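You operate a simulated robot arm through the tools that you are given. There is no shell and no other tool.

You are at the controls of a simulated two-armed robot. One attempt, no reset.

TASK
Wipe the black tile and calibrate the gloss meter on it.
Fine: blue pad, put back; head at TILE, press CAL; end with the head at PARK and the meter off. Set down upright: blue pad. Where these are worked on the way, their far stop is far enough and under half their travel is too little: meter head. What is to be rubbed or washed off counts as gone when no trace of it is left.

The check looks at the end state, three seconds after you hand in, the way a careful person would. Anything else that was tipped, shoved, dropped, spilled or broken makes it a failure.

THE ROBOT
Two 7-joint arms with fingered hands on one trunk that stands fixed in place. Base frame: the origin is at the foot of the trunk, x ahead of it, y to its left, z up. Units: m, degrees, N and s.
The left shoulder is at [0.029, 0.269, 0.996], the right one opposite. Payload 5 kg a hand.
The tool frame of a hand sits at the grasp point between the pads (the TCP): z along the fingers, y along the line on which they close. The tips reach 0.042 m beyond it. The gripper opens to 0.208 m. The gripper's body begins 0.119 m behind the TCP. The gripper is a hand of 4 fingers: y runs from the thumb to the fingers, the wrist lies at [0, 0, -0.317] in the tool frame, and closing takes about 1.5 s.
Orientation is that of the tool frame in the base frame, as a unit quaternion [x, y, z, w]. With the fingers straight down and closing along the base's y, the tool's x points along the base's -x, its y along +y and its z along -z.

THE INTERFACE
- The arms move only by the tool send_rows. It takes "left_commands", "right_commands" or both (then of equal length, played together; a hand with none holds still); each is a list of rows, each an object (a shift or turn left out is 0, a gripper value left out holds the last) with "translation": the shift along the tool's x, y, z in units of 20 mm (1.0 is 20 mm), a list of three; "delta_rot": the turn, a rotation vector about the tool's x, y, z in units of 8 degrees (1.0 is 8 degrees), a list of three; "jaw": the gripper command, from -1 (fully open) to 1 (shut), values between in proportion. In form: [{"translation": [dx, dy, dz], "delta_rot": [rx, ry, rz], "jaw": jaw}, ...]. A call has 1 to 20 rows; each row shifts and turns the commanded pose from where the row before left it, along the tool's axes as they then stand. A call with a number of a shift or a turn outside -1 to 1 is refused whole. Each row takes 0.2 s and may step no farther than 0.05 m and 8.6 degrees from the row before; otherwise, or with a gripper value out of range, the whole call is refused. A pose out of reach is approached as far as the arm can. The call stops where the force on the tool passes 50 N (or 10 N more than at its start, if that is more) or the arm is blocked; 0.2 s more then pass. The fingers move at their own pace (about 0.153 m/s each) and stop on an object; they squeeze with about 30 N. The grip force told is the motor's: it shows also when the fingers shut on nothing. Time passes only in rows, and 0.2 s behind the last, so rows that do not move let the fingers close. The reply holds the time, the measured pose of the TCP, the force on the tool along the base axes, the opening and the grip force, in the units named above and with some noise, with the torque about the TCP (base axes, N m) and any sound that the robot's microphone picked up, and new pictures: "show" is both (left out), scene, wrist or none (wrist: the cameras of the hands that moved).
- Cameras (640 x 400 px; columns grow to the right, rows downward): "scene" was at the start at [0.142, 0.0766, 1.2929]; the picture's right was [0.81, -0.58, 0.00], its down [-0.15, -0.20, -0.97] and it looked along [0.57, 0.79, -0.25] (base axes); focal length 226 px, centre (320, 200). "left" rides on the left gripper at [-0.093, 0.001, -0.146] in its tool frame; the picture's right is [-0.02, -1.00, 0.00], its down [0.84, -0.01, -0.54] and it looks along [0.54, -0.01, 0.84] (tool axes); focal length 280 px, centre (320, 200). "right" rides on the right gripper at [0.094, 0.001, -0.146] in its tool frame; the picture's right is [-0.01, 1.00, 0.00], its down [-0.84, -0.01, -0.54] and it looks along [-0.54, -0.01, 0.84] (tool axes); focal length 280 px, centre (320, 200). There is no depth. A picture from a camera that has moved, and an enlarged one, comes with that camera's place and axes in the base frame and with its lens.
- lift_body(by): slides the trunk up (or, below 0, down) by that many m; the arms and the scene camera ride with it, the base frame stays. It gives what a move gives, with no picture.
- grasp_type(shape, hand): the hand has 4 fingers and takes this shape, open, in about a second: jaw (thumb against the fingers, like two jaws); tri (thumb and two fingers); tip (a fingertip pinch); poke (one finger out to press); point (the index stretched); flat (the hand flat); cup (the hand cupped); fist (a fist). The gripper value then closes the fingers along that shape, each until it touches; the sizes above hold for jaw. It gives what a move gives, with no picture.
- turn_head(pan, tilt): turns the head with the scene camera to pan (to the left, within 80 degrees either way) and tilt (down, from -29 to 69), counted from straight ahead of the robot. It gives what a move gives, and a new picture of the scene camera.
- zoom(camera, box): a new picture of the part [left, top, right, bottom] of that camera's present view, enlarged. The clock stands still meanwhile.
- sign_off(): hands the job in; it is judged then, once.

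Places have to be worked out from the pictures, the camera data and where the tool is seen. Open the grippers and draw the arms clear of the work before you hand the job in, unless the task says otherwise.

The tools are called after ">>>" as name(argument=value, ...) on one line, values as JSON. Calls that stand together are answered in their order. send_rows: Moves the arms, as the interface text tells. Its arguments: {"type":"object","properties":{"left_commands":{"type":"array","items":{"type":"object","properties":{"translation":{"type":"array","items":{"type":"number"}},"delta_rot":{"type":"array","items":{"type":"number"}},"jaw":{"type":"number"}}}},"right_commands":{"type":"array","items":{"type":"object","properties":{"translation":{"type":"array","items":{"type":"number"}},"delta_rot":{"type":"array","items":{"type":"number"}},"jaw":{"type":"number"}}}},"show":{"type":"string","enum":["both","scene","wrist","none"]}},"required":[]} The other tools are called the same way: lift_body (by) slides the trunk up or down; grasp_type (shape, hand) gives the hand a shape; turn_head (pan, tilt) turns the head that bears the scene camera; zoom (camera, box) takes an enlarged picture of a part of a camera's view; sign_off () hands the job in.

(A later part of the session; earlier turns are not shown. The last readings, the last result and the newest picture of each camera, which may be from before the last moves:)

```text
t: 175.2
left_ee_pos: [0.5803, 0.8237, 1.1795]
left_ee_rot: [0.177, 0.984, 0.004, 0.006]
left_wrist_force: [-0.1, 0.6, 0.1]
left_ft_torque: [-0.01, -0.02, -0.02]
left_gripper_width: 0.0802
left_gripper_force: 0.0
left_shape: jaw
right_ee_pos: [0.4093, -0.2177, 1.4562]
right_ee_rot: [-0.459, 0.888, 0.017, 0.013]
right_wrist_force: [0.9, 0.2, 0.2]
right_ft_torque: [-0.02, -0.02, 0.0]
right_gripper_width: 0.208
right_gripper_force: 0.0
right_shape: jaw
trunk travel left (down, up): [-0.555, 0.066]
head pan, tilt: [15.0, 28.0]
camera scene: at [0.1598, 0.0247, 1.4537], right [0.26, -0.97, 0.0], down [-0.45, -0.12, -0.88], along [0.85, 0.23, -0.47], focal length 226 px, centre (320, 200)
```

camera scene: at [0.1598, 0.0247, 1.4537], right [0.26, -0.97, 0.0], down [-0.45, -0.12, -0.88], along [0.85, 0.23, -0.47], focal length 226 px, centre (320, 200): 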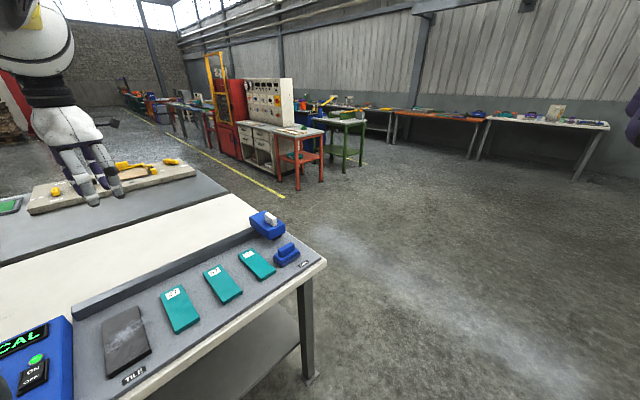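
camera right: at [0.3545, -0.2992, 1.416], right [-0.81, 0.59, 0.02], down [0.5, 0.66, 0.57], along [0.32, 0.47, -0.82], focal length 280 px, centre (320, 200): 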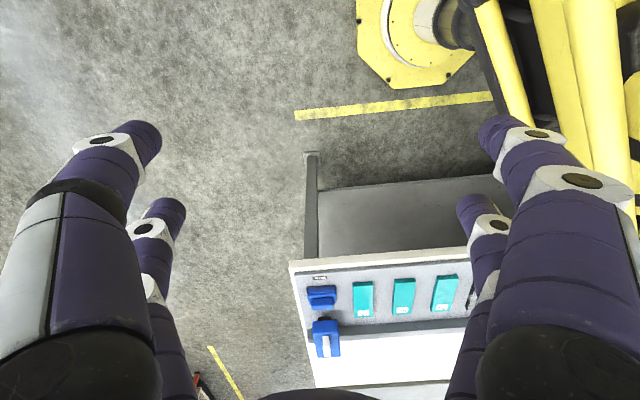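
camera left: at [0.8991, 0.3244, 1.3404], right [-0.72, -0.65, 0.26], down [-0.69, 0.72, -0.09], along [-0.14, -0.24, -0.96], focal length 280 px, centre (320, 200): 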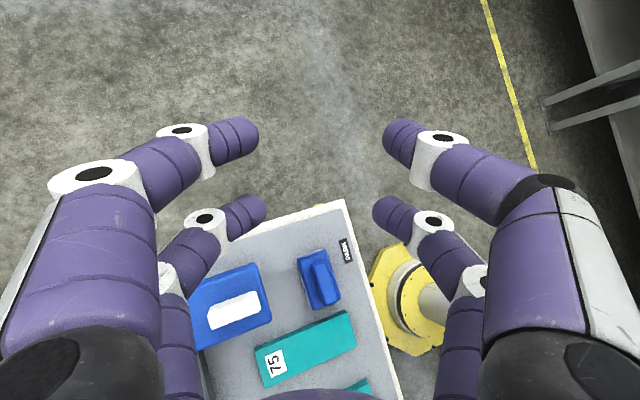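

The right arm will fetch the pad. I start it toward the pad: half of the path level first, watching the response.

>>> send_rows(right_commands=[{"translation": [-0.97, 0.04, 0.55]}, {"translation": [-0.97, 0.04, 0.55]}, {"translation": [-0.97, 0.04, 0.55]}, {"translation": [-0.97, 0.04, 0.55]}, {"translation": [-0.97, 0.04, 0.55]}, {"translation": [-0.97, 0.04, 0.55]}, {"translation": [-0.97, 0.04, 0.55]}, {"translation": [-0.97, 0.04, 0.55]}, {"translation": [-0.97, 0.04, 0.55]}, {"translation": [-0.97, 0.04, 0.55]}, {"translation": [-0.97, 0.04, 0.55]}, {"translation": [-0.97, 0.04, 0.55]}, {"translation": [-0.97, 0.04, 0.55]}, {"translation": [-0.97, 0.04, 0.55]}, {"translation": [-0.97, 0.04, 0.55]}, {"translation": [-0.97, 0.04, 0.55]}], show="both")

```text
t: 178.6
left_ee_pos: [0.58, 0.8227, 1.179]
left_ee_rot: [0.178, 0.984, 0.002, 0.007]
left_wrist_force: [-0.6, 0.1, -0.2]
left_ft_torque: [-0.06, 0.03, 0.02]
left_gripper_width: 0.0799
left_gripper_force: 0.1
left_shape: jaw
right_ee_pos: [0.5795, 0.0517, 1.2908]
right_ee_rot: [-0.459, 0.888, 0.018, 0.013]
right_wrist_force: [0.5, 0.7, 0.2]
right_ft_torque: [-0.04, 0.07, -0.01]
right_gripper_width: 0.2081
right_gripper_force: 0.1
right_shape: jaw
trunk travel left (down, up): [-0.555, 0.066]
head pan, tilt: [15.0, 28.0]
camera scene: at [0.1605, 0.0251, 1.4535], right [0.26, -0.97, 0.0], down [-0.45, -0.12, -0.88], along [0.85, 0.23, -0.47], focal length 226 px, centre (320, 200)
camera right: at [0.5241, -0.0313, 1.4335], right [-0.81, 0.59, 0.02], down [0.49, 0.66, 0.57], along [0.32, 0.47, -0.82], focal length 280 px, centre (320, 200)
```

scene: 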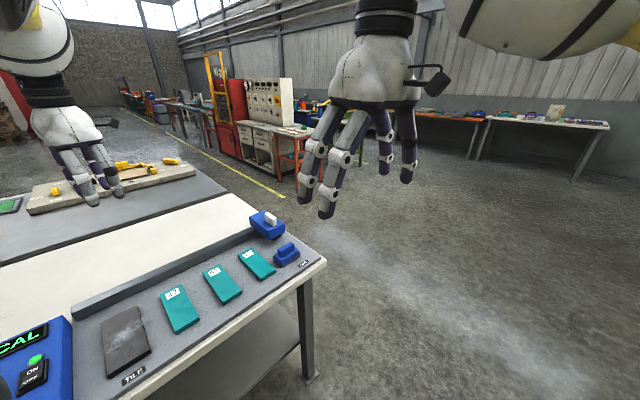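
right: 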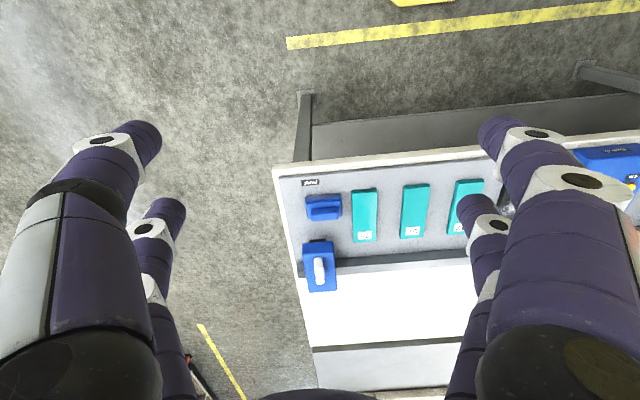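

The right arm tracks perfectly. I continue with a gradual 28° lean toward the pad, closing the fingers to ~100 mm, to a point ~14 cm above the handle.

>>> send_rows(right_commands=[{"translation": [-0.98, 0.03, 0.63], "delta_rot": [0, -0.219, -0.018], "jaw": 0.04}, {"translation": [-0.96, 0.03, 0.66], "delta_rot": [0, -0.219, -0.018], "jaw": 0.04}, {"translation": [-0.94, 0.03, 0.69], "delta_rot": [0, -0.219, -0.018], "jaw": 0.04}, {"translation": [-0.92, 0.03, 0.72], "delta_rot": [0, -0.219, -0.018], "jaw": 0.04}, {"translation": [-0.895, 0.03, 0.745], "delta_rot": [0, -0.219, -0.018], "jaw": 0.04}, {"translation": [-0.87, 0.03, 0.77], "delta_rot": [0, -0.219, -0.018], "jaw": 0.04}, {"translation": [-0.85, 0.03, 0.795], "delta_rot": [0, -0.219, -0.018], "jaw": 0.04}, {"translation": [-0.82, 0.03, 0.82], "delta_rot": [0, -0.219, -0.018], "jaw": 0.04}, {"translation": [-0.8, 0.03, 0.845], "delta_rot": [0, -0.219, -0.018], "jaw": 0.04}, {"translation": [-0.77, 0.03, 0.87], "delta_rot": [0, -0.219, -0.018], "jaw": 0.04}, {"translation": [-0.745, 0.03, 0.895], "delta_rot": [0, -0.219, -0.018], "jaw": 0.04}, {"translation": [-0.715, 0.03, 0.915], "delta_rot": [0, -0.219, -0.018], "jaw": 0.04}, {"translation": [-0.69, 0.03, 0.94], "delta_rot": [0, -0.219, -0.018], "jaw": 0.04}, {"translation": [-0.66, 0.03, 0.96], "delta_rot": [0, -0.219, -0.018], "jaw": 0.04}], show="both")

```text
t: 181.6
left_ee_pos: [0.5799, 0.823, 1.1776]
left_ee_rot: [0.179, 0.984, 0.003, 0.006]
left_wrist_force: [0.9, 0.0, 0.0]
left_ft_torque: [-0.01, 0.01, 0.01]
left_gripper_width: 0.0801
left_gripper_force: 0.0
left_shape: jaw
right_ee_pos: [0.7322, 0.2884, 1.1258]
right_ee_rot: [-0.46, 0.857, 0.115, 0.202]
right_wrist_force: [-0.4, 0.2, -1.0]
right_ft_torque: [-0.05, 0.05, -0.02]
right_gripper_width: 0.1004
right_gripper_force: 0.0
right_shape: jaw
trunk travel left (down, up): [-0.555, 0.066]
head pan, tilt: [15.0, 28.0]
camera scene: at [0.1603, 0.0247, 1.4536], right [0.26, -0.97, 0.0], down [-0.45, -0.12, -0.88], along [0.85, 0.23, -0.47], focal length 226 px, centre (320, 200)
camera right: at [0.6483, 0.163, 1.2147], right [-0.83, 0.56, 0.02], down [0.3, 0.41, 0.86], along [0.48, 0.72, -0.51], focal length 280 px, centre (320, 200)
```

scene: 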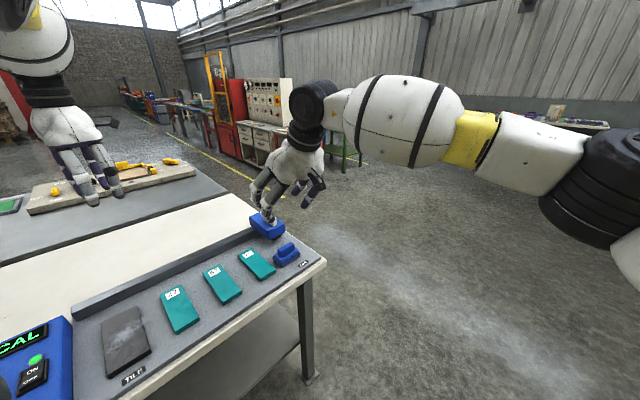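
right: 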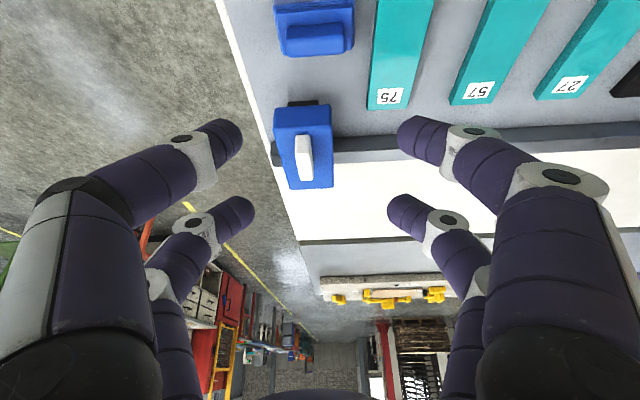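

The right hand reached [0.732, 0.288, 1.126] leaning 27° with no trouble. I zoom its camera to check the pad and the head's front clearance before descending.

>>> zoom(camera="right", box=[220, 0, 440, 200])

>>> zoom(camera="scene", box=[200, 170, 340, 290])

```text
2.00 times, centred on (330, 100) of right
camera zoom: at [0.6483, 0.163, 1.2147], right [-0.83, 0.56, 0.02], down [0.3, 0.41, 0.86], along [0.48, 0.72, -0.51], focal length 561 px, centre (300, 400)
```

zoom: 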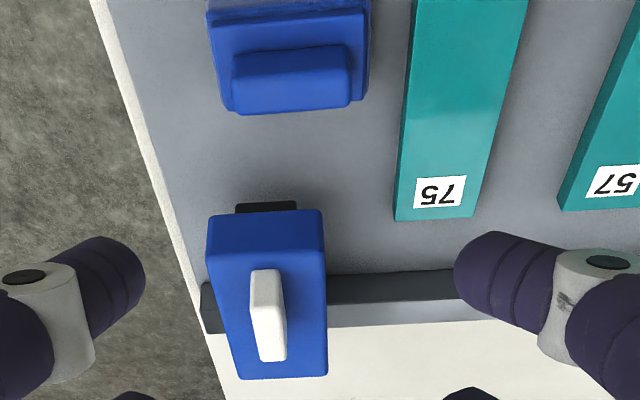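

```text
3.33 times, centred on (270, 230) of scene
camera zoom: at [0.1603, 0.0247, 1.4536], right [0.26, -0.97, 0.0], down [-0.45, -0.12, -0.88], along [0.85, 0.23, -0.47], focal length 755 px, centre (487, 100)
```

zoom: 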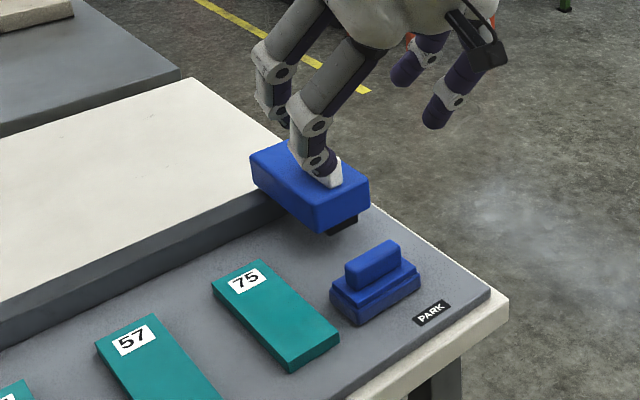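

From the right camera the handle top is at about [0.7465, 0.307] and the head's front face at f≈0.716, leaving little room for the second finger pair, so I lean the right hand to 40° while going to ~7 cm above the grasp.

>>> send_rows(right_commands=[{"translation": [0.19, -0.03, 0.98], "delta_rot": [0, -0.326, 0]}, {"translation": [0.25, -0.03, 0.97], "delta_rot": [0, -0.326, 0]}, {"translation": [0.3, -0.03, 0.95], "delta_rot": [0, -0.326, 0]}, {"translation": [0.35, -0.03, 0.94], "delta_rot": [0, -0.326, 0]}, {"translation": [0.4, -0.03, 0.92], "delta_rot": [0, -0.326, 0]}], show="both")

```text
t: 182.8
left_ee_pos: [0.5796, 0.821, 1.1778]
left_ee_rot: [0.179, 0.984, 0.003, 0.007]
left_wrist_force: [1.5, -0.2, -0.4]
left_ft_torque: [0.0, 0.14, -0.02]
left_gripper_width: 0.0802
left_gripper_force: 0.0
left_shape: jaw
right_ee_pos: [0.7456, 0.307, 1.0304]
right_ee_rot: [-0.443, 0.829, 0.165, 0.298]
right_wrist_force: [0.6, 0.6, 1.2]
right_ft_torque: [-0.06, 0.12, 0.08]
right_gripper_width: 0.1004
right_gripper_force: 0.0
right_shape: jaw
trunk travel left (down, up): [-0.555, 0.066]
head pan, tilt: [15.0, 28.0]
camera scene: at [0.1608, 0.0244, 1.4535], right [0.26, -0.97, 0.0], down [-0.45, -0.12, -0.88], along [0.85, 0.23, -0.47], focal length 226 px, centre (320, 200)
camera right: at [0.6548, 0.1694, 1.0817], right [-0.83, 0.56, 0.02], down [0.19, 0.24, 0.95], along [0.53, 0.79, -0.3], focal length 280 px, centre (320, 200)
```

scene: 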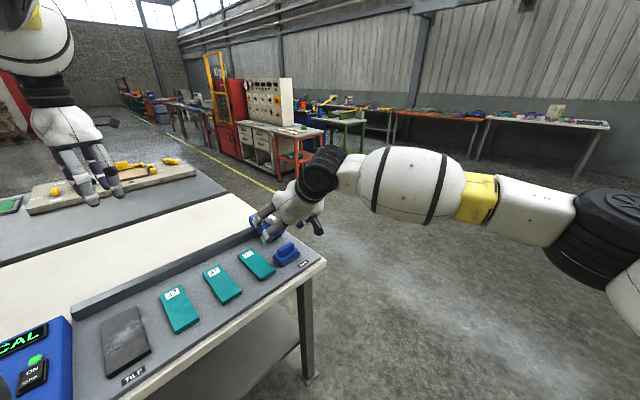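
right: 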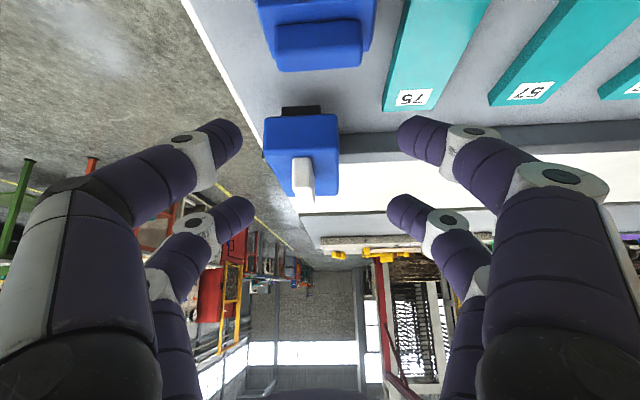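

Aligned: handle centred between the fingers. I descend to just above the base of the handle in small steps.

>>> send_rows(right_commands=[{"translation": [0.44, -0.03, 0.59]}, {"translation": [0.44, -0.03, 0.59]}, {"translation": [0.44, -0.02, 0.59]}, {"translation": [0.44, -0.02, 0.59]}], show="both")

>>> zoom(camera="scene", box=[230, 190, 330, 280])

```text
t: 183.8
left_ee_pos: [0.5797, 0.8223, 1.179]
left_ee_rot: [0.178, 0.984, 0.004, 0.007]
left_wrist_force: [0.2, 0.0, -0.2]
left_ft_torque: [0.04, 0.0, -0.01]
left_gripper_width: 0.0802
left_gripper_force: 0.0
left_shape: jaw
right_ee_pos: [0.748, 0.3094, 0.9717]
right_ee_rot: [-0.442, 0.83, 0.166, 0.298]
right_wrist_force: [0.0, 0.0, 0.8]
right_ft_torque: [-0.01, 0.05, 0.0]
right_gripper_width: 0.1004
right_gripper_force: 0.1
right_shape: jaw
trunk travel left (down, up): [-0.555, 0.066]
head pan, tilt: [15.0, 28.0]
camera scene: at [0.1599, 0.0243, 1.4537], right [0.26, -0.97, 0.0], down [-0.45, -0.12, -0.88], along [0.85, 0.23, -0.47], focal length 226 px, centre (320, 200)
camera right: at [0.6565, 0.1714, 1.0235], right [-0.83, 0.56, 0.02], down [0.19, 0.24, 0.95], along [0.53, 0.79, -0.3], focal length 280 px, centre (320, 200)
```

scene: 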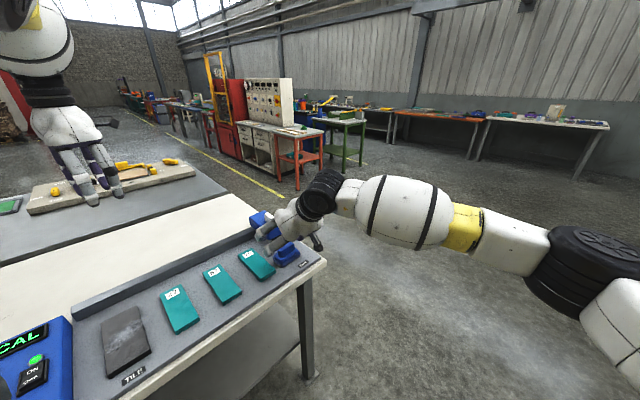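
right: 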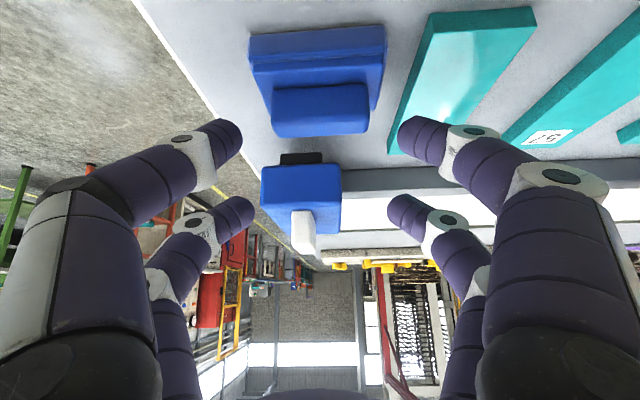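

```text
4.44 times, centred on (280, 235) of scene
camera zoom: at [0.1599, 0.0243, 1.4537], right [0.26, -0.97, 0.0], down [-0.45, -0.12, -0.88], along [0.85, 0.23, -0.47], focal length 1007 px, centre (498, 44)
```

zoom: 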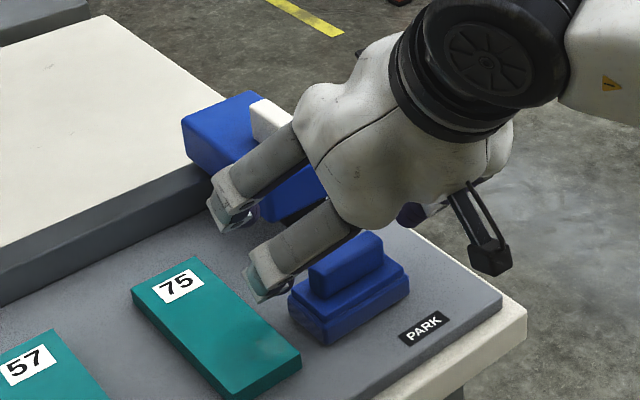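

Just above; contact points line up with the handle ends. One more 14 mm down.

>>> send_rows(right_commands=[{"translation": [0.22, 0, 0.27]}, {"translation": [0.22, 0, 0.27]}, {"translation": [0, 0, 0]}], show="wrist")

>>> zoom(camera="scene", box=[230, 190, 330, 280])

```text
t: 184.6
left_ee_pos: [0.5793, 0.8222, 1.1795]
left_ee_rot: [0.178, 0.984, 0.004, 0.007]
left_wrist_force: [0.5, -0.6, -0.2]
left_ft_torque: [0.0, 0.0, -0.02]
left_gripper_width: 0.0804
left_gripper_force: 0.1
left_shape: jaw
right_ee_pos: [0.7485, 0.3102, 0.9577]
right_ee_rot: [-0.444, 0.829, 0.166, 0.297]
right_wrist_force: [-0.3, -1.1, 0.3]
right_ft_torque: [-0.07, 0.0, 0.0]
right_gripper_width: 0.1002
right_gripper_force: 0.0
right_shape: jaw
trunk travel left (down, up): [-0.555, 0.066]
head pan, tilt: [15.0, 28.0]
camera right: at [0.6563, 0.1717, 1.0096], right [-0.83, 0.56, 0.02], down [0.19, 0.24, 0.95], along [0.53, 0.79, -0.3], focal length 280 px, centre (320, 200)
```

right: 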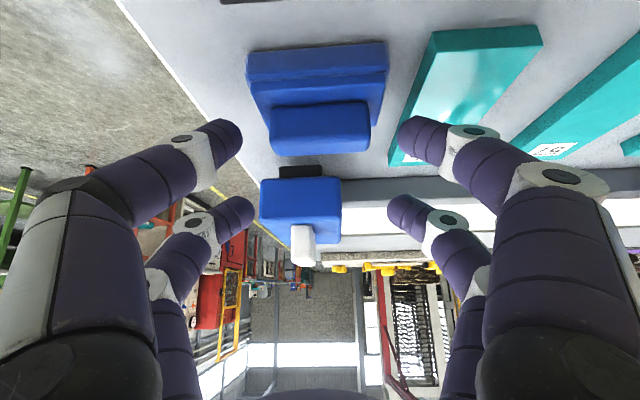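

```text
4.44 times, centred on (280, 235) of scene
camera zoom: at [0.1598, 0.0244, 1.4537], right [0.26, -0.97, 0.0], down [-0.45, -0.12, -0.88], along [0.85, 0.23, -0.47], focal length 1007 px, centre (498, 44)
```

zoom: 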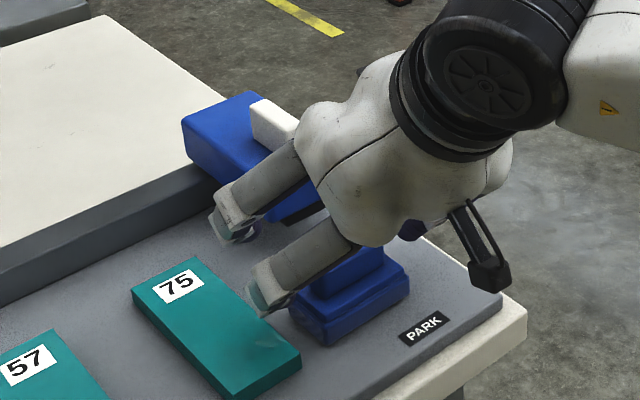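

No contact yet and the fingers flank the handle ends. I lower 3 mm more and close the grip.

>>> send_rows(right_commands=[{"translation": [0.1, 0, 0.115]}, {"translation": [0, 0, 0], "jaw": 0.3}, {"translation": [0, 0, 0], "jaw": 1}, {"translation": [0, 0, 0], "jaw": 1}, {"translation": [0, 0, 0], "jaw": 1}, {"translation": [0, 0, 0], "jaw": 1}, {"translation": [0, 0, 0], "jaw": 1}], show="both")

>>> zoom(camera="scene", box=[230, 190, 330, 280])

```text
t: 186.2
left_ee_pos: [0.579, 0.8232, 1.1795]
left_ee_rot: [0.179, 0.984, 0.004, 0.007]
left_wrist_force: [-0.1, -0.6, 0.3]
left_ft_torque: [-0.01, 0.02, 0.0]
left_gripper_width: 0.0799
left_gripper_force: 0.1
left_shape: jaw
right_ee_pos: [0.7479, 0.3103, 0.9539]
right_ee_rot: [-0.443, 0.829, 0.166, 0.298]
right_wrist_force: [-0.1, -0.4, 0.3]
right_ft_torque: [-0.01, -0.01, -0.02]
right_gripper_width: 0.0341
right_gripper_force: 30.0
right_shape: jaw
trunk travel left (down, up): [-0.555, 0.066]
head pan, tilt: [15.0, 28.0]
camera scene: at [0.16, 0.0244, 1.4537], right [0.26, -0.97, 0.0], down [-0.45, -0.12, -0.88], along [0.85, 0.23, -0.47], focal length 226 px, centre (320, 200)
camera right: at [0.6562, 0.1715, 1.0065], right [-0.83, 0.56, 0.02], down [0.19, 0.24, 0.95], along [0.53, 0.79, -0.3], focal length 280 px, centre (320, 200)
```

scene: 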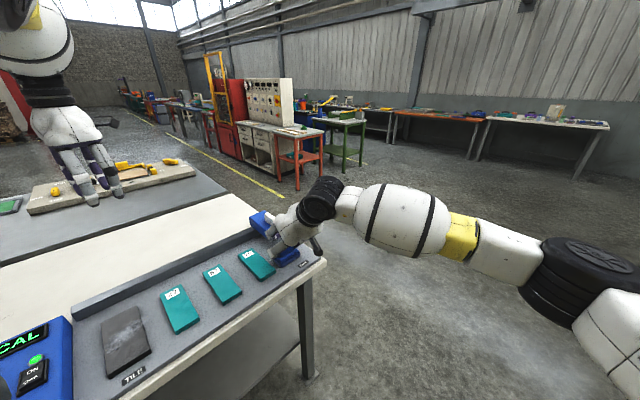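
right: 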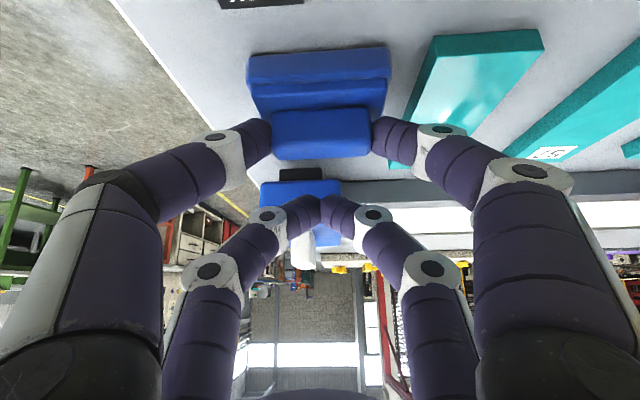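

```text
4.44 times, centred on (280, 235) of scene
camera zoom: at [0.16, 0.0244, 1.4537], right [0.26, -0.97, 0.0], down [-0.45, -0.12, -0.88], along [0.85, 0.23, -0.47], focal length 1007 px, centre (498, 44)
```

zoom: 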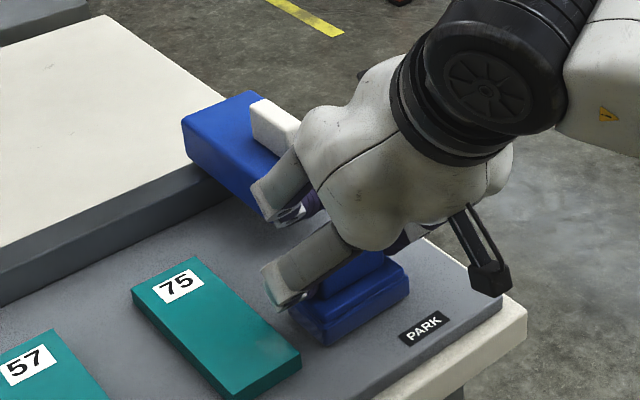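

The near finger pair clamps the handle ends with 30 N. I lift 4 cm and check that the pad comes along level.

>>> send_rows(right_commands=[{"translation": [-0.64, 0.01, -0.767]}, {"translation": [-0.64, 0.01, -0.767]}], show="both")

>>> zoom(camera="scene", box=[230, 190, 330, 280])

```text
t: 186.8
left_ee_pos: [0.5782, 0.8225, 1.1787]
left_ee_rot: [0.177, 0.984, 0.003, 0.006]
left_wrist_force: [0.4, -0.8, -0.9]
left_ft_torque: [0.0, -0.06, 0.01]
left_gripper_width: 0.0801
left_gripper_force: 0.0
left_shape: jaw
right_ee_pos: [0.7473, 0.3091, 0.9942]
right_ee_rot: [-0.444, 0.829, 0.166, 0.297]
right_wrist_force: [0.2, 0.4, -1.2]
right_ft_torque: [0.04, -0.03, -0.02]
right_gripper_width: 0.0343
right_gripper_force: 30.4
right_shape: jaw
trunk travel left (down, up): [-0.555, 0.066]
head pan, tilt: [15.0, 28.0]
camera scene: at [0.1598, 0.0245, 1.4537], right [0.26, -0.97, 0.0], down [-0.45, -0.12, -0.88], along [0.85, 0.23, -0.47], focal length 226 px, centre (320, 200)
camera right: at [0.6559, 0.1711, 1.0463], right [-0.83, 0.56, 0.02], down [0.19, 0.24, 0.95], along [0.53, 0.79, -0.3], focal length 280 px, centre (320, 200)
```

scene: 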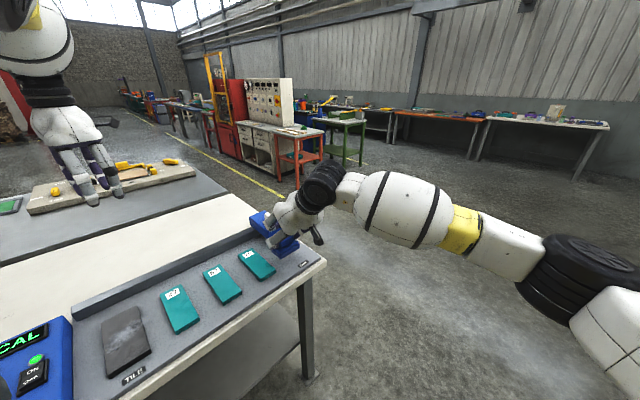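
right: 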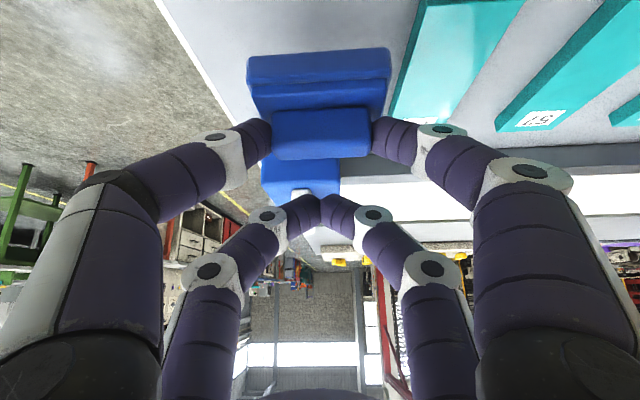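

```text
4.44 times, centred on (280, 235) of scene
camera zoom: at [0.1598, 0.0245, 1.4537], right [0.26, -0.97, 0.0], down [-0.45, -0.12, -0.88], along [0.85, 0.23, -0.47], focal length 1007 px, centre (498, 44)
```

zoom: 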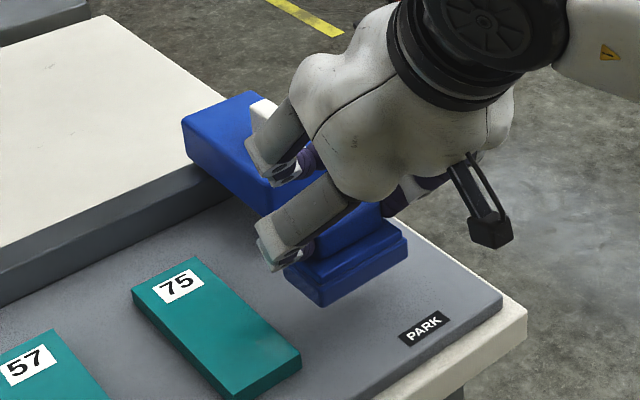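

The pad is held firmly and level. I carry it left past tile 75's line and then back along tile 75 to see how far the right arm can bring it.

>>> send_rows(right_commands=[{"translation": [-0.64, 0.01, -0.767]}, {"translation": [0.05, 0.96, -0.03]}, {"translation": [0.05, 0.96, -0.03]}, {"translation": [0.05, 0.96, -0.03]}, {"translation": [0.05, 0.96, -0.03]}, {"translation": [0.05, 0.96, -0.03]}, {"translation": [-0.76, 0.06, 0.64]}, {"translation": [-0.76, 0.06, 0.64]}], show="both")

```text
t: 188.6
left_ee_pos: [0.5792, 0.8242, 1.1786]
left_ee_rot: [0.178, 0.984, 0.003, 0.007]
left_wrist_force: [0.5, 0.4, 0.1]
left_ft_torque: [-0.01, -0.03, -0.01]
left_gripper_width: 0.0799
left_gripper_force: 0.1
left_shape: jaw
right_ee_pos: [0.6849, 0.3927, 1.0136]
right_ee_rot: [-0.443, 0.829, 0.165, 0.298]
right_wrist_force: [-0.4, 0.6, -0.1]
right_ft_torque: [-0.01, 0.0, 0.02]
right_gripper_width: 0.0342
right_gripper_force: 30.0
right_shape: jaw
trunk travel left (down, up): [-0.555, 0.066]
head pan, tilt: [15.0, 28.0]
camera scene: at [0.1599, 0.0248, 1.4537], right [0.26, -0.97, 0.0], down [-0.45, -0.12, -0.88], along [0.85, 0.23, -0.47], focal length 226 px, centre (320, 200)
camera right: at [0.5925, 0.2545, 1.066], right [-0.83, 0.56, 0.02], down [0.19, 0.24, 0.95], along [0.53, 0.79, -0.3], focal length 280 px, centre (320, 200)
```

scene: 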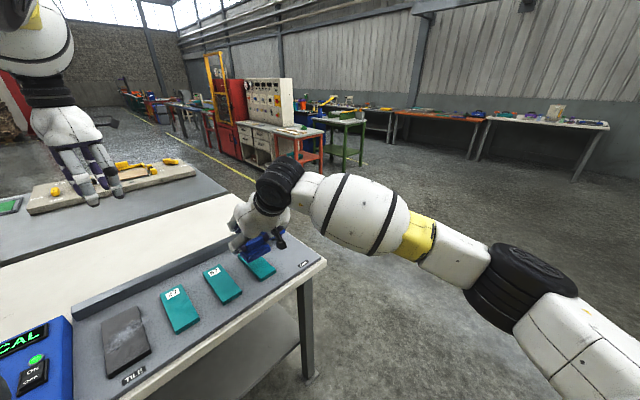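
right: 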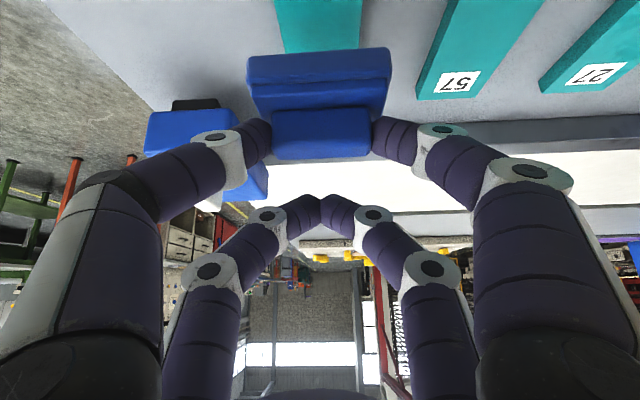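

Still free. I test further left along the row of samples, in small steps.

>>> send_rows(right_commands=[{"translation": [0.05, 0.96, -0.03]}, {"translation": [0.05, 0.96, -0.03]}, {"translation": [0.05, 0.96, -0.03]}], show="scene")

```text
t: 189.4
left_ee_pos: [0.5786, 0.8241, 1.1793]
left_ee_rot: [0.178, 0.984, 0.003, 0.006]
left_wrist_force: [0.5, 1.0, 0.3]
left_ft_torque: [-0.1, -0.12, -0.04]
left_gripper_width: 0.0802
left_gripper_force: 0.1
left_shape: jaw
right_ee_pos: [0.6351, 0.4213, 1.0152]
right_ee_rot: [-0.444, 0.829, 0.166, 0.297]
right_wrist_force: [-0.7, 1.2, -0.5]
right_ft_torque: [-0.03, 0.01, -0.02]
right_gripper_width: 0.0344
right_gripper_force: 29.9
right_shape: jaw
trunk travel left (down, up): [-0.555, 0.066]
head pan, tilt: [15.0, 28.0]
camera scene: at [0.1596, 0.025, 1.4537], right [0.26, -0.97, 0.0], down [-0.45, -0.12, -0.88], along [0.85, 0.23, -0.47], focal length 226 px, centre (320, 200)
```

scene: 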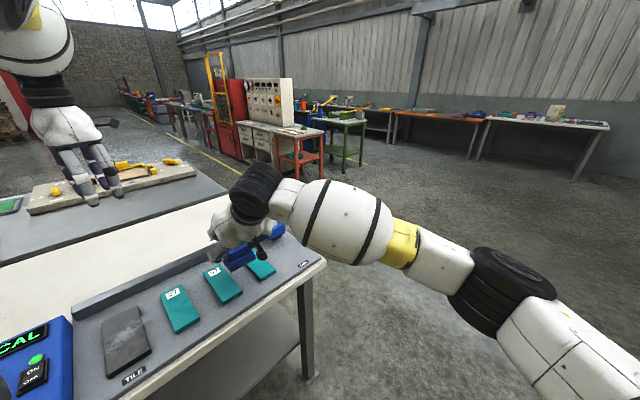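

Fine so far at [0.635, 0.421]. A few more steps.

>>> send_rows(right_commands=[{"translation": [0.05, 0.96, -0.03]}, {"translation": [0.05, 0.96, -0.03]}, {"translation": [0.05, 0.96, -0.03]}], show="scene")

```text
t: 190.2
left_ee_pos: [0.5789, 0.8239, 1.1783]
left_ee_rot: [0.178, 0.984, 0.003, 0.007]
left_wrist_force: [-0.3, 0.4, 0.1]
left_ft_torque: [-0.06, -0.1, 0.0]
left_gripper_width: 0.0801
left_gripper_force: 0.1
left_shape: jaw
right_ee_pos: [0.5857, 0.4502, 1.0152]
right_ee_rot: [-0.442, 0.83, 0.165, 0.298]
right_wrist_force: [0.3, 0.5, -1.0]
right_ft_torque: [-0.04, -0.04, -0.05]
right_gripper_width: 0.0338
right_gripper_force: 30.0
right_shape: jaw
trunk travel left (down, up): [-0.555, 0.066]
head pan, tilt: [15.0, 28.0]
camera scene: at [0.1596, 0.0249, 1.4537], right [0.26, -0.97, 0.0], down [-0.45, -0.12, -0.88], along [0.85, 0.23, -0.47], focal length 226 px, centre (320, 200)
```

scene: 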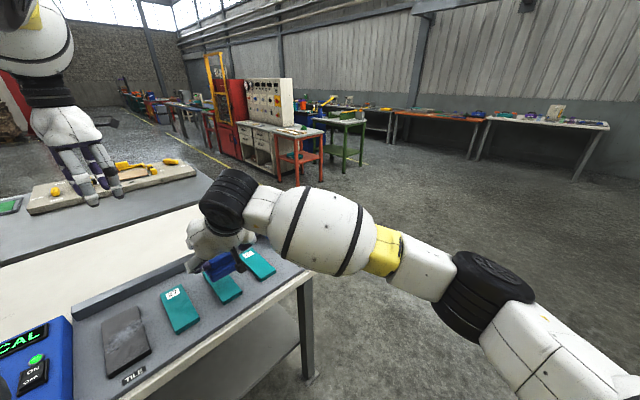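

Remarkably the right arm still moves freely (its elbow passes low in front of the guard). I keep going toward the black tile, step by step.

>>> send_rows(right_commands=[{"translation": [0.05, 0.97, -0.03]}, {"translation": [0.05, 0.97, -0.03]}, {"translation": [0.05, 0.97, -0.03]}, {"translation": [0.05, 0.97, -0.03]}], show="both")

```text
t: 191.4
left_ee_pos: [0.5794, 0.8228, 1.1801]
left_ee_rot: [0.178, 0.984, 0.003, 0.007]
left_wrist_force: [1.0, -0.9, -0.4]
left_ft_torque: [0.04, 0.12, 0.0]
left_gripper_width: 0.0799
left_gripper_force: 0.0
left_shape: jaw
right_ee_pos: [0.5983, 0.4366, 1.0106]
right_ee_rot: [-0.405, 0.849, 0.146, 0.307]
right_wrist_force: [-0.4, 0.4, 0.1]
right_ft_torque: [0.02, 0.04, -0.01]
right_gripper_width: 0.0339
right_gripper_force: 29.7
right_shape: jaw
trunk travel left (down, up): [-0.555, 0.066]
head pan, tilt: [15.0, 28.0]
stopped in row 4 (right hand): the arm was blocked; the commanded pose is now the measured one
camera scene: at [0.1604, 0.0243, 1.4536], right [0.26, -0.97, 0.0], down [-0.45, -0.12, -0.88], along [0.85, 0.23, -0.47], focal length 226 px, centre (320, 200)
camera right: at [0.493, 0.308, 1.0633], right [-0.77, 0.64, 0.01], down [0.2, 0.23, 0.95], along [0.61, 0.73, -0.31], focal length 280 px, centre (320, 200)
```

scene: 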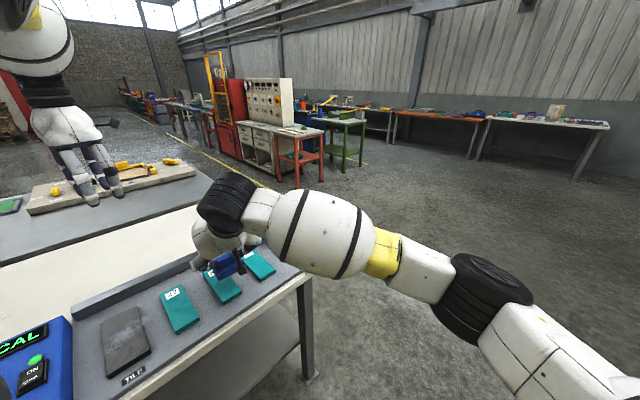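
right: 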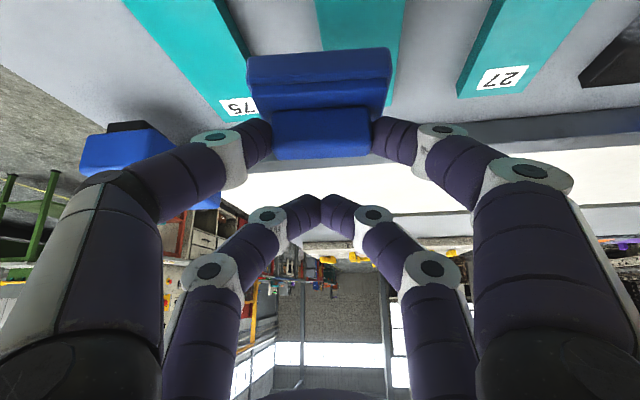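

The limit is right at sample 57. I'll set the pad down on top of tile 57 (it is flat and about as wide), where the left hand can take it. I nudge to its centre line.

>>> send_rows(right_commands=[{"translation": [-0.15, 0.42, 0.12]}, {"translation": [-0.15, 0.42, 0.12]}, {"translation": [0, 0, 0]}], show="both")

>>> zoom(camera="scene", box=[150, 200, 290, 320])

```text
t: 192.4
left_ee_pos: [0.5801, 0.8222, 1.1793]
left_ee_rot: [0.179, 0.984, 0.004, 0.006]
left_wrist_force: [1.1, 0.2, -0.3]
left_ft_torque: [0.1, 0.11, -0.02]
left_gripper_width: 0.08
left_gripper_force: 0.0
left_shape: jaw
right_ee_pos: [0.619, 0.4311, 1.0065]
right_ee_rot: [-0.391, 0.857, 0.139, 0.307]
right_wrist_force: [0.3, -0.6, -1.7]
right_ft_torque: [0.06, 0.02, 0.04]
right_gripper_width: 0.0341
right_gripper_force: 29.8
right_shape: jaw
trunk travel left (down, up): [-0.555, 0.066]
head pan, tilt: [15.0, 28.0]
stopped in row 3 (right hand): the arm was blocked; the commanded pose is now the measured one
camera scene: at [0.1605, 0.024, 1.4536], right [0.26, -0.97, 0.0], down [-0.45, -0.12, -0.88], along [0.85, 0.23, -0.47], focal length 226 px, centre (320, 200)
camera right: at [0.5089, 0.3072, 1.06], right [-0.75, 0.67, 0.01], down [0.21, 0.23, 0.95], along [0.63, 0.71, -0.31], focal length 280 px, centre (320, 200)
```

scene: 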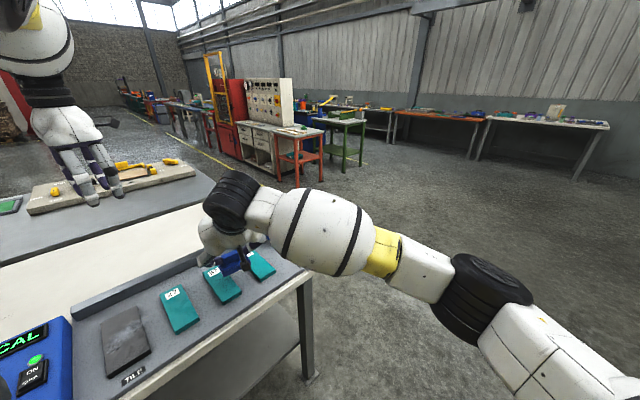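
right: 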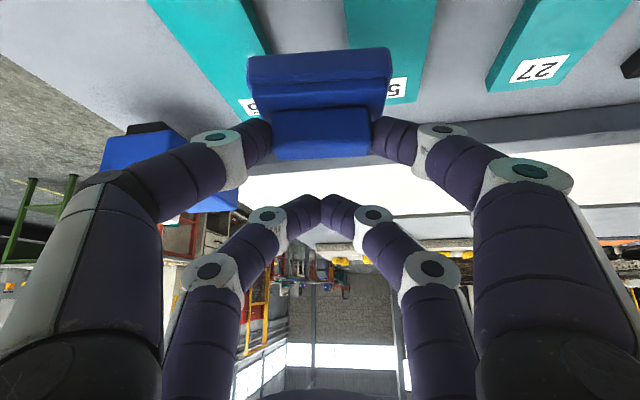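

```text
3.33 times, centred on (220, 260) of scene
camera zoom: at [0.1605, 0.024, 1.4536], right [0.26, -0.97, 0.0], down [-0.45, -0.12, -0.88], along [0.85, 0.23, -0.47], focal length 755 px, centre (653, 0)
```

zoom: 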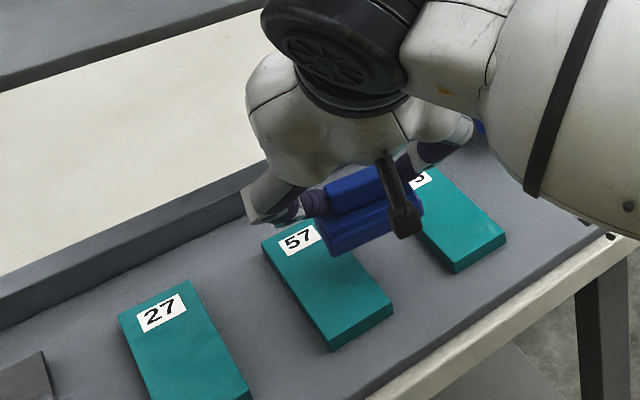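

The guard contact bounced it right a little and yawed it. I turn the yaw back (which frees the elbow) and move again to the spot that was fine before.

>>> send_rows(right_commands=[{"delta_rot": [-0.5, 0, -0.6]}, {"delta_rot": [-0.2, 0, -0.25]}, {"translation": [0.03, 0.6, -0.02]}, {"translation": [0.03, 0.6, -0.02]}, {"translation": [0.03, 0.6, -0.02]}], show="wrist")

>>> zoom(camera="scene", box=[150, 200, 290, 320])

```text
t: 193.6
left_ee_pos: [0.58, 0.823, 1.1795]
left_ee_rot: [0.178, 0.984, 0.004, 0.007]
left_wrist_force: [0.2, 0.2, 0.2]
left_ft_torque: [-0.04, 0.0, -0.03]
left_gripper_width: 0.08
left_gripper_force: 0.1
left_shape: jaw
right_ee_pos: [0.5894, 0.4475, 1.0072]
right_ee_rot: [-0.453, 0.825, 0.161, 0.297]
right_wrist_force: [-0.6, -0.3, -1.3]
right_ft_torque: [0.02, 0.01, 0.02]
right_gripper_width: 0.034
right_gripper_force: 29.4
right_shape: jaw
trunk travel left (down, up): [-0.555, 0.066]
head pan, tilt: [15.0, 28.0]
camera right: at [0.4994, 0.3082, 1.0606], right [-0.84, 0.55, 0.01], down [0.17, 0.26, 0.95], along [0.52, 0.8, -0.31], focal length 280 px, centre (320, 200)
```

right: 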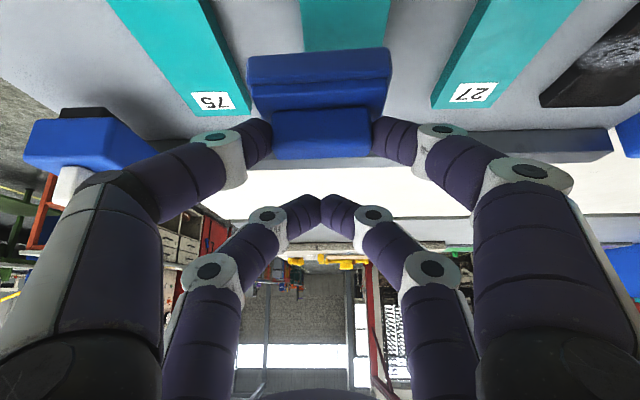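

```text
3.33 times, centred on (220, 260) of scene
camera zoom: at [0.1601, 0.0243, 1.4537], right [0.26, -0.97, 0.0], down [-0.45, -0.12, -0.88], along [0.85, 0.23, -0.47], focal length 755 px, centre (653, 0)
```

zoom: 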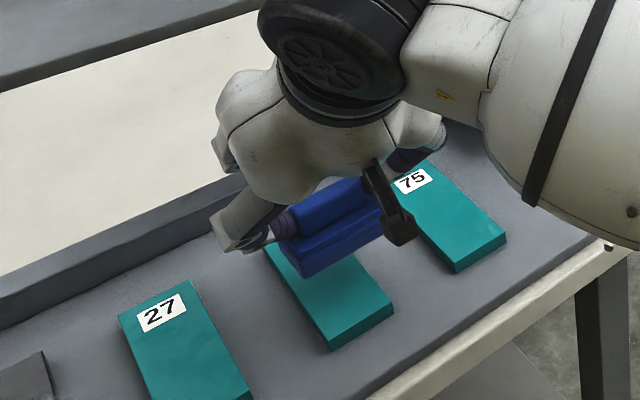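

The pad now hovers over tile 57. I shift a few mm left and lower toward it gently.

>>> send_rows(right_commands=[{"translation": [0.01, 0.25, -0.01]}, {"translation": [0.5, 0, 0.61]}, {"translation": [0.5, 0, 0.61]}, {"translation": [0.03, 0, 0.04]}], show="none")

>>> zoom(camera="scene", box=[150, 200, 290, 320])

```text
t: 194.6
left_ee_pos: [0.579, 0.8228, 1.1784]
left_ee_rot: [0.177, 0.984, 0.003, 0.006]
left_wrist_force: [-0.9, -0.9, 0.2]
left_ft_torque: [-0.02, 0.01, 0.02]
left_gripper_width: 0.0797
left_gripper_force: 0.1
left_shape: jaw
right_ee_pos: [0.579, 0.4554, 0.9725]
right_ee_rot: [-0.456, 0.824, 0.161, 0.295]
right_wrist_force: [0.4, -0.2, -0.2]
right_ft_torque: [0.0, 0.03, 0.0]
right_gripper_width: 0.0342
right_gripper_force: 30.1
right_shape: jaw
trunk travel left (down, up): [-0.555, 0.066]
head pan, tilt: [15.0, 28.0]
```

```text
3.33 times, centred on (220, 260) of scene
camera zoom: at [0.16, 0.0244, 1.4537], right [0.26, -0.97, 0.0], down [-0.45, -0.12, -0.88], along [0.85, 0.23, -0.47], focal length 755 px, centre (653, 0)
```

zoom: 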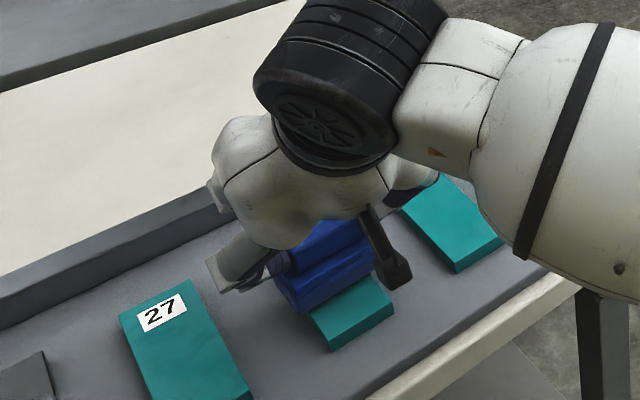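

Now centred on tile 57. I lower in 3 mm steps until I feel contact.

>>> send_rows(right_commands=[{"translation": [0.095, 0, 0.116]}, {"translation": [0.095, 0, 0.116]}, {"translation": [0, 0, 0]}], show="none")

```text
t: 195.4
left_ee_pos: [0.5801, 0.8223, 1.1796]
left_ee_rot: [0.178, 0.984, 0.003, 0.007]
left_wrist_force: [-0.2, -0.4, 0.4]
left_ft_torque: [0.04, 0.02, 0.0]
left_gripper_width: 0.0801
left_gripper_force: 0.0
left_shape: jaw
right_ee_pos: [0.5781, 0.4554, 0.9695]
right_ee_rot: [-0.457, 0.823, 0.163, 0.296]
right_wrist_force: [2.4, -1.1, 10.9]
right_ft_torque: [-0.03, 0.0, -0.05]
right_gripper_width: 0.0345
right_gripper_force: 30.7
right_shape: jaw
trunk travel left (down, up): [-0.555, 0.066]
head pan, tilt: [15.0, 28.0]
```

Contact at 11 N – the pad sits on tile 57. I relax 2 mm, open the fingers and lift straight up.

>>> send_rows(right_commands=[{"translation": [-0.08, 0, -0.1]}, {"translation": [0, 0, 0], "jaw": 0.04}, {"translation": [0, 0, 0], "jaw": 0.04}, {"translation": [0, 0, 0], "jaw": 0.04}, {"translation": [-0.5, 0, -0.61]}, {"translation": [-0.64, 0, -0.77]}, {"translation": [-0.64, 0, -0.77]}, {"translation": [-0.64, 0, -0.77]}], show="both")

>>> zoom(camera="scene", box=[150, 200, 290, 320])

```text
t: 197.4
left_ee_pos: [0.5802, 0.8226, 1.1794]
left_ee_rot: [0.178, 0.984, 0.004, 0.006]
left_wrist_force: [0.6, -0.2, -0.1]
left_ft_torque: [0.07, 0.12, 0.02]
left_gripper_width: 0.0802
left_gripper_force: 0.1
left_shape: jaw
right_ee_pos: [0.6076, 0.431, 1.0264]
right_ee_rot: [-0.442, 0.835, 0.154, 0.289]
right_wrist_force: [0.0, 0.0, -0.6]
right_ft_torque: [0.05, 0.05, 0.03]
right_gripper_width: 0.0997
right_gripper_force: 0.1
right_shape: jaw
trunk travel left (down, up): [-0.555, 0.066]
head pan, tilt: [15.0, 28.0]
stopped in row 8 (right hand): the arm was blocked; the commanded pose is now the measured one
camera scene: at [0.1605, 0.0242, 1.4536], right [0.26, -0.97, 0.0], down [-0.45, -0.12, -0.88], along [0.85, 0.23, -0.47], focal length 226 px, centre (320, 200)
camera right: at [0.5139, 0.2951, 1.0834], right [-0.82, 0.57, 0.01], down [0.2, 0.27, 0.94], along [0.54, 0.78, -0.33], focal length 280 px, centre (320, 200)
```

scene: 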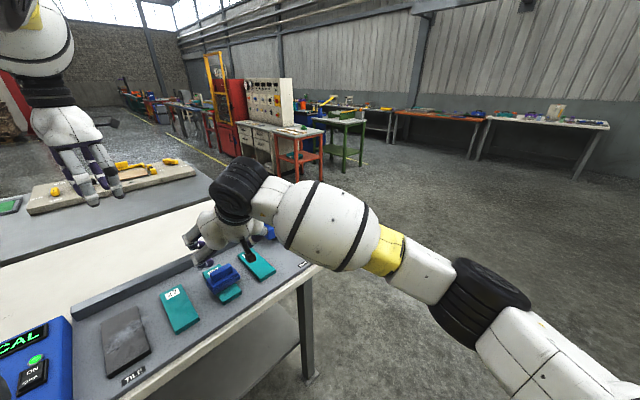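
right: 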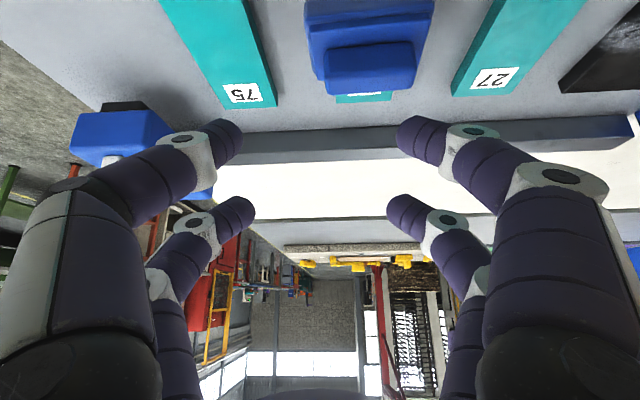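

```text
3.33 times, centred on (220, 260) of scene
camera zoom: at [0.1605, 0.0242, 1.4536], right [0.26, -0.97, 0.0], down [-0.45, -0.12, -0.88], along [0.85, 0.23, -0.47], focal length 755 px, centre (653, 0)
```

zoom: 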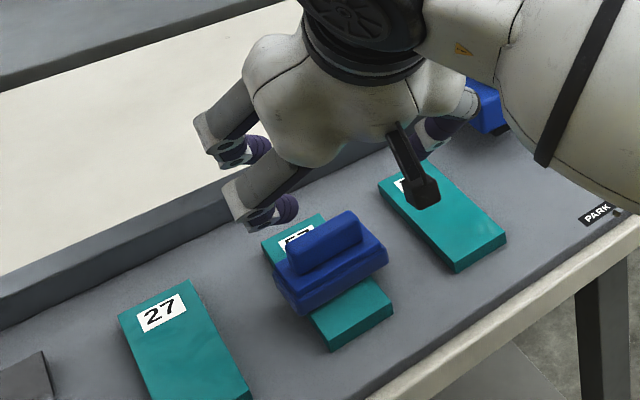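

The pad stands upright on tile 57. Now I withdraw the right arm up, right and back toward its own side.

>>> send_rows(right_commands=[{"translation": [-0.64, -0.2, -0.77]}, {"translation": [-0.64, -0.4, -0.77]}, {"translation": [-0.64, -0.6, -0.77]}, {"translation": [-0.3, -0.97, -0.4]}, {"translation": [-0.05, -0.97, 0]}, {"translation": [-0.05, -0.97, 0]}, {"translation": [-0.05, -0.97, 0]}, {"translation": [-0.05, -0.97, 0]}, {"translation": [0.4, -0.7, -0.8]}, {"translation": [0.6, -0.4, -0.8]}, {"translation": [0.7, -0.2, -0.75]}, {"translation": [0.75, -0.1, -0.7]}, {"translation": [0.75, -0.1, -0.7]}, {"translation": [0.75, -0.1, -0.7]}, {"translation": [0.75, -0.1, -0.7]}, {"translation": [0.75, -0.1, -0.7]}, {"translation": [0.75, -0.1, -0.7]}, {"translation": [0.75, -0.1, -0.7]}], show="scene")

```text
t: 201.2
left_ee_pos: [0.58, 0.8228, 1.1787]
left_ee_rot: [0.179, 0.984, 0.004, 0.008]
left_wrist_force: [0.6, 0.2, 0.4]
left_ft_torque: [0.07, 0.02, -0.01]
left_gripper_width: 0.08
left_gripper_force: 0.0
left_shape: jaw
right_ee_pos: [0.6273, 0.1827, 1.1293]
right_ee_rot: [-0.445, 0.833, 0.156, 0.289]
right_wrist_force: [0.2, -0.4, -0.1]
right_ft_torque: [-0.01, 0.01, 0.02]
right_gripper_width: 0.0998
right_gripper_force: 0.1
right_shape: jaw
trunk travel left (down, up): [-0.555, 0.066]
head pan, tilt: [15.0, 28.0]
camera scene: at [0.1599, 0.024, 1.4537], right [0.26, -0.97, 0.0], down [-0.45, -0.12, -0.88], along [0.85, 0.23, -0.47], focal length 226 px, centre (320, 200)
```

scene: 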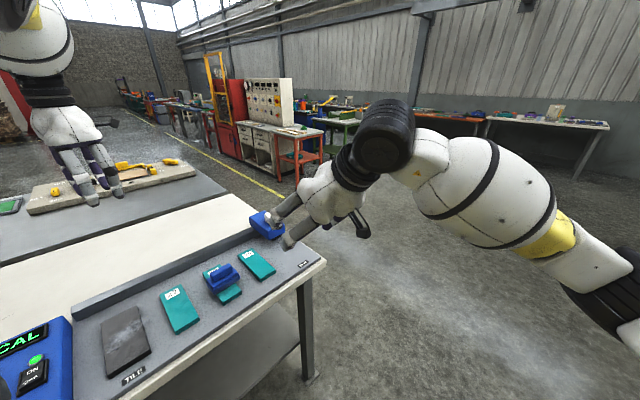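

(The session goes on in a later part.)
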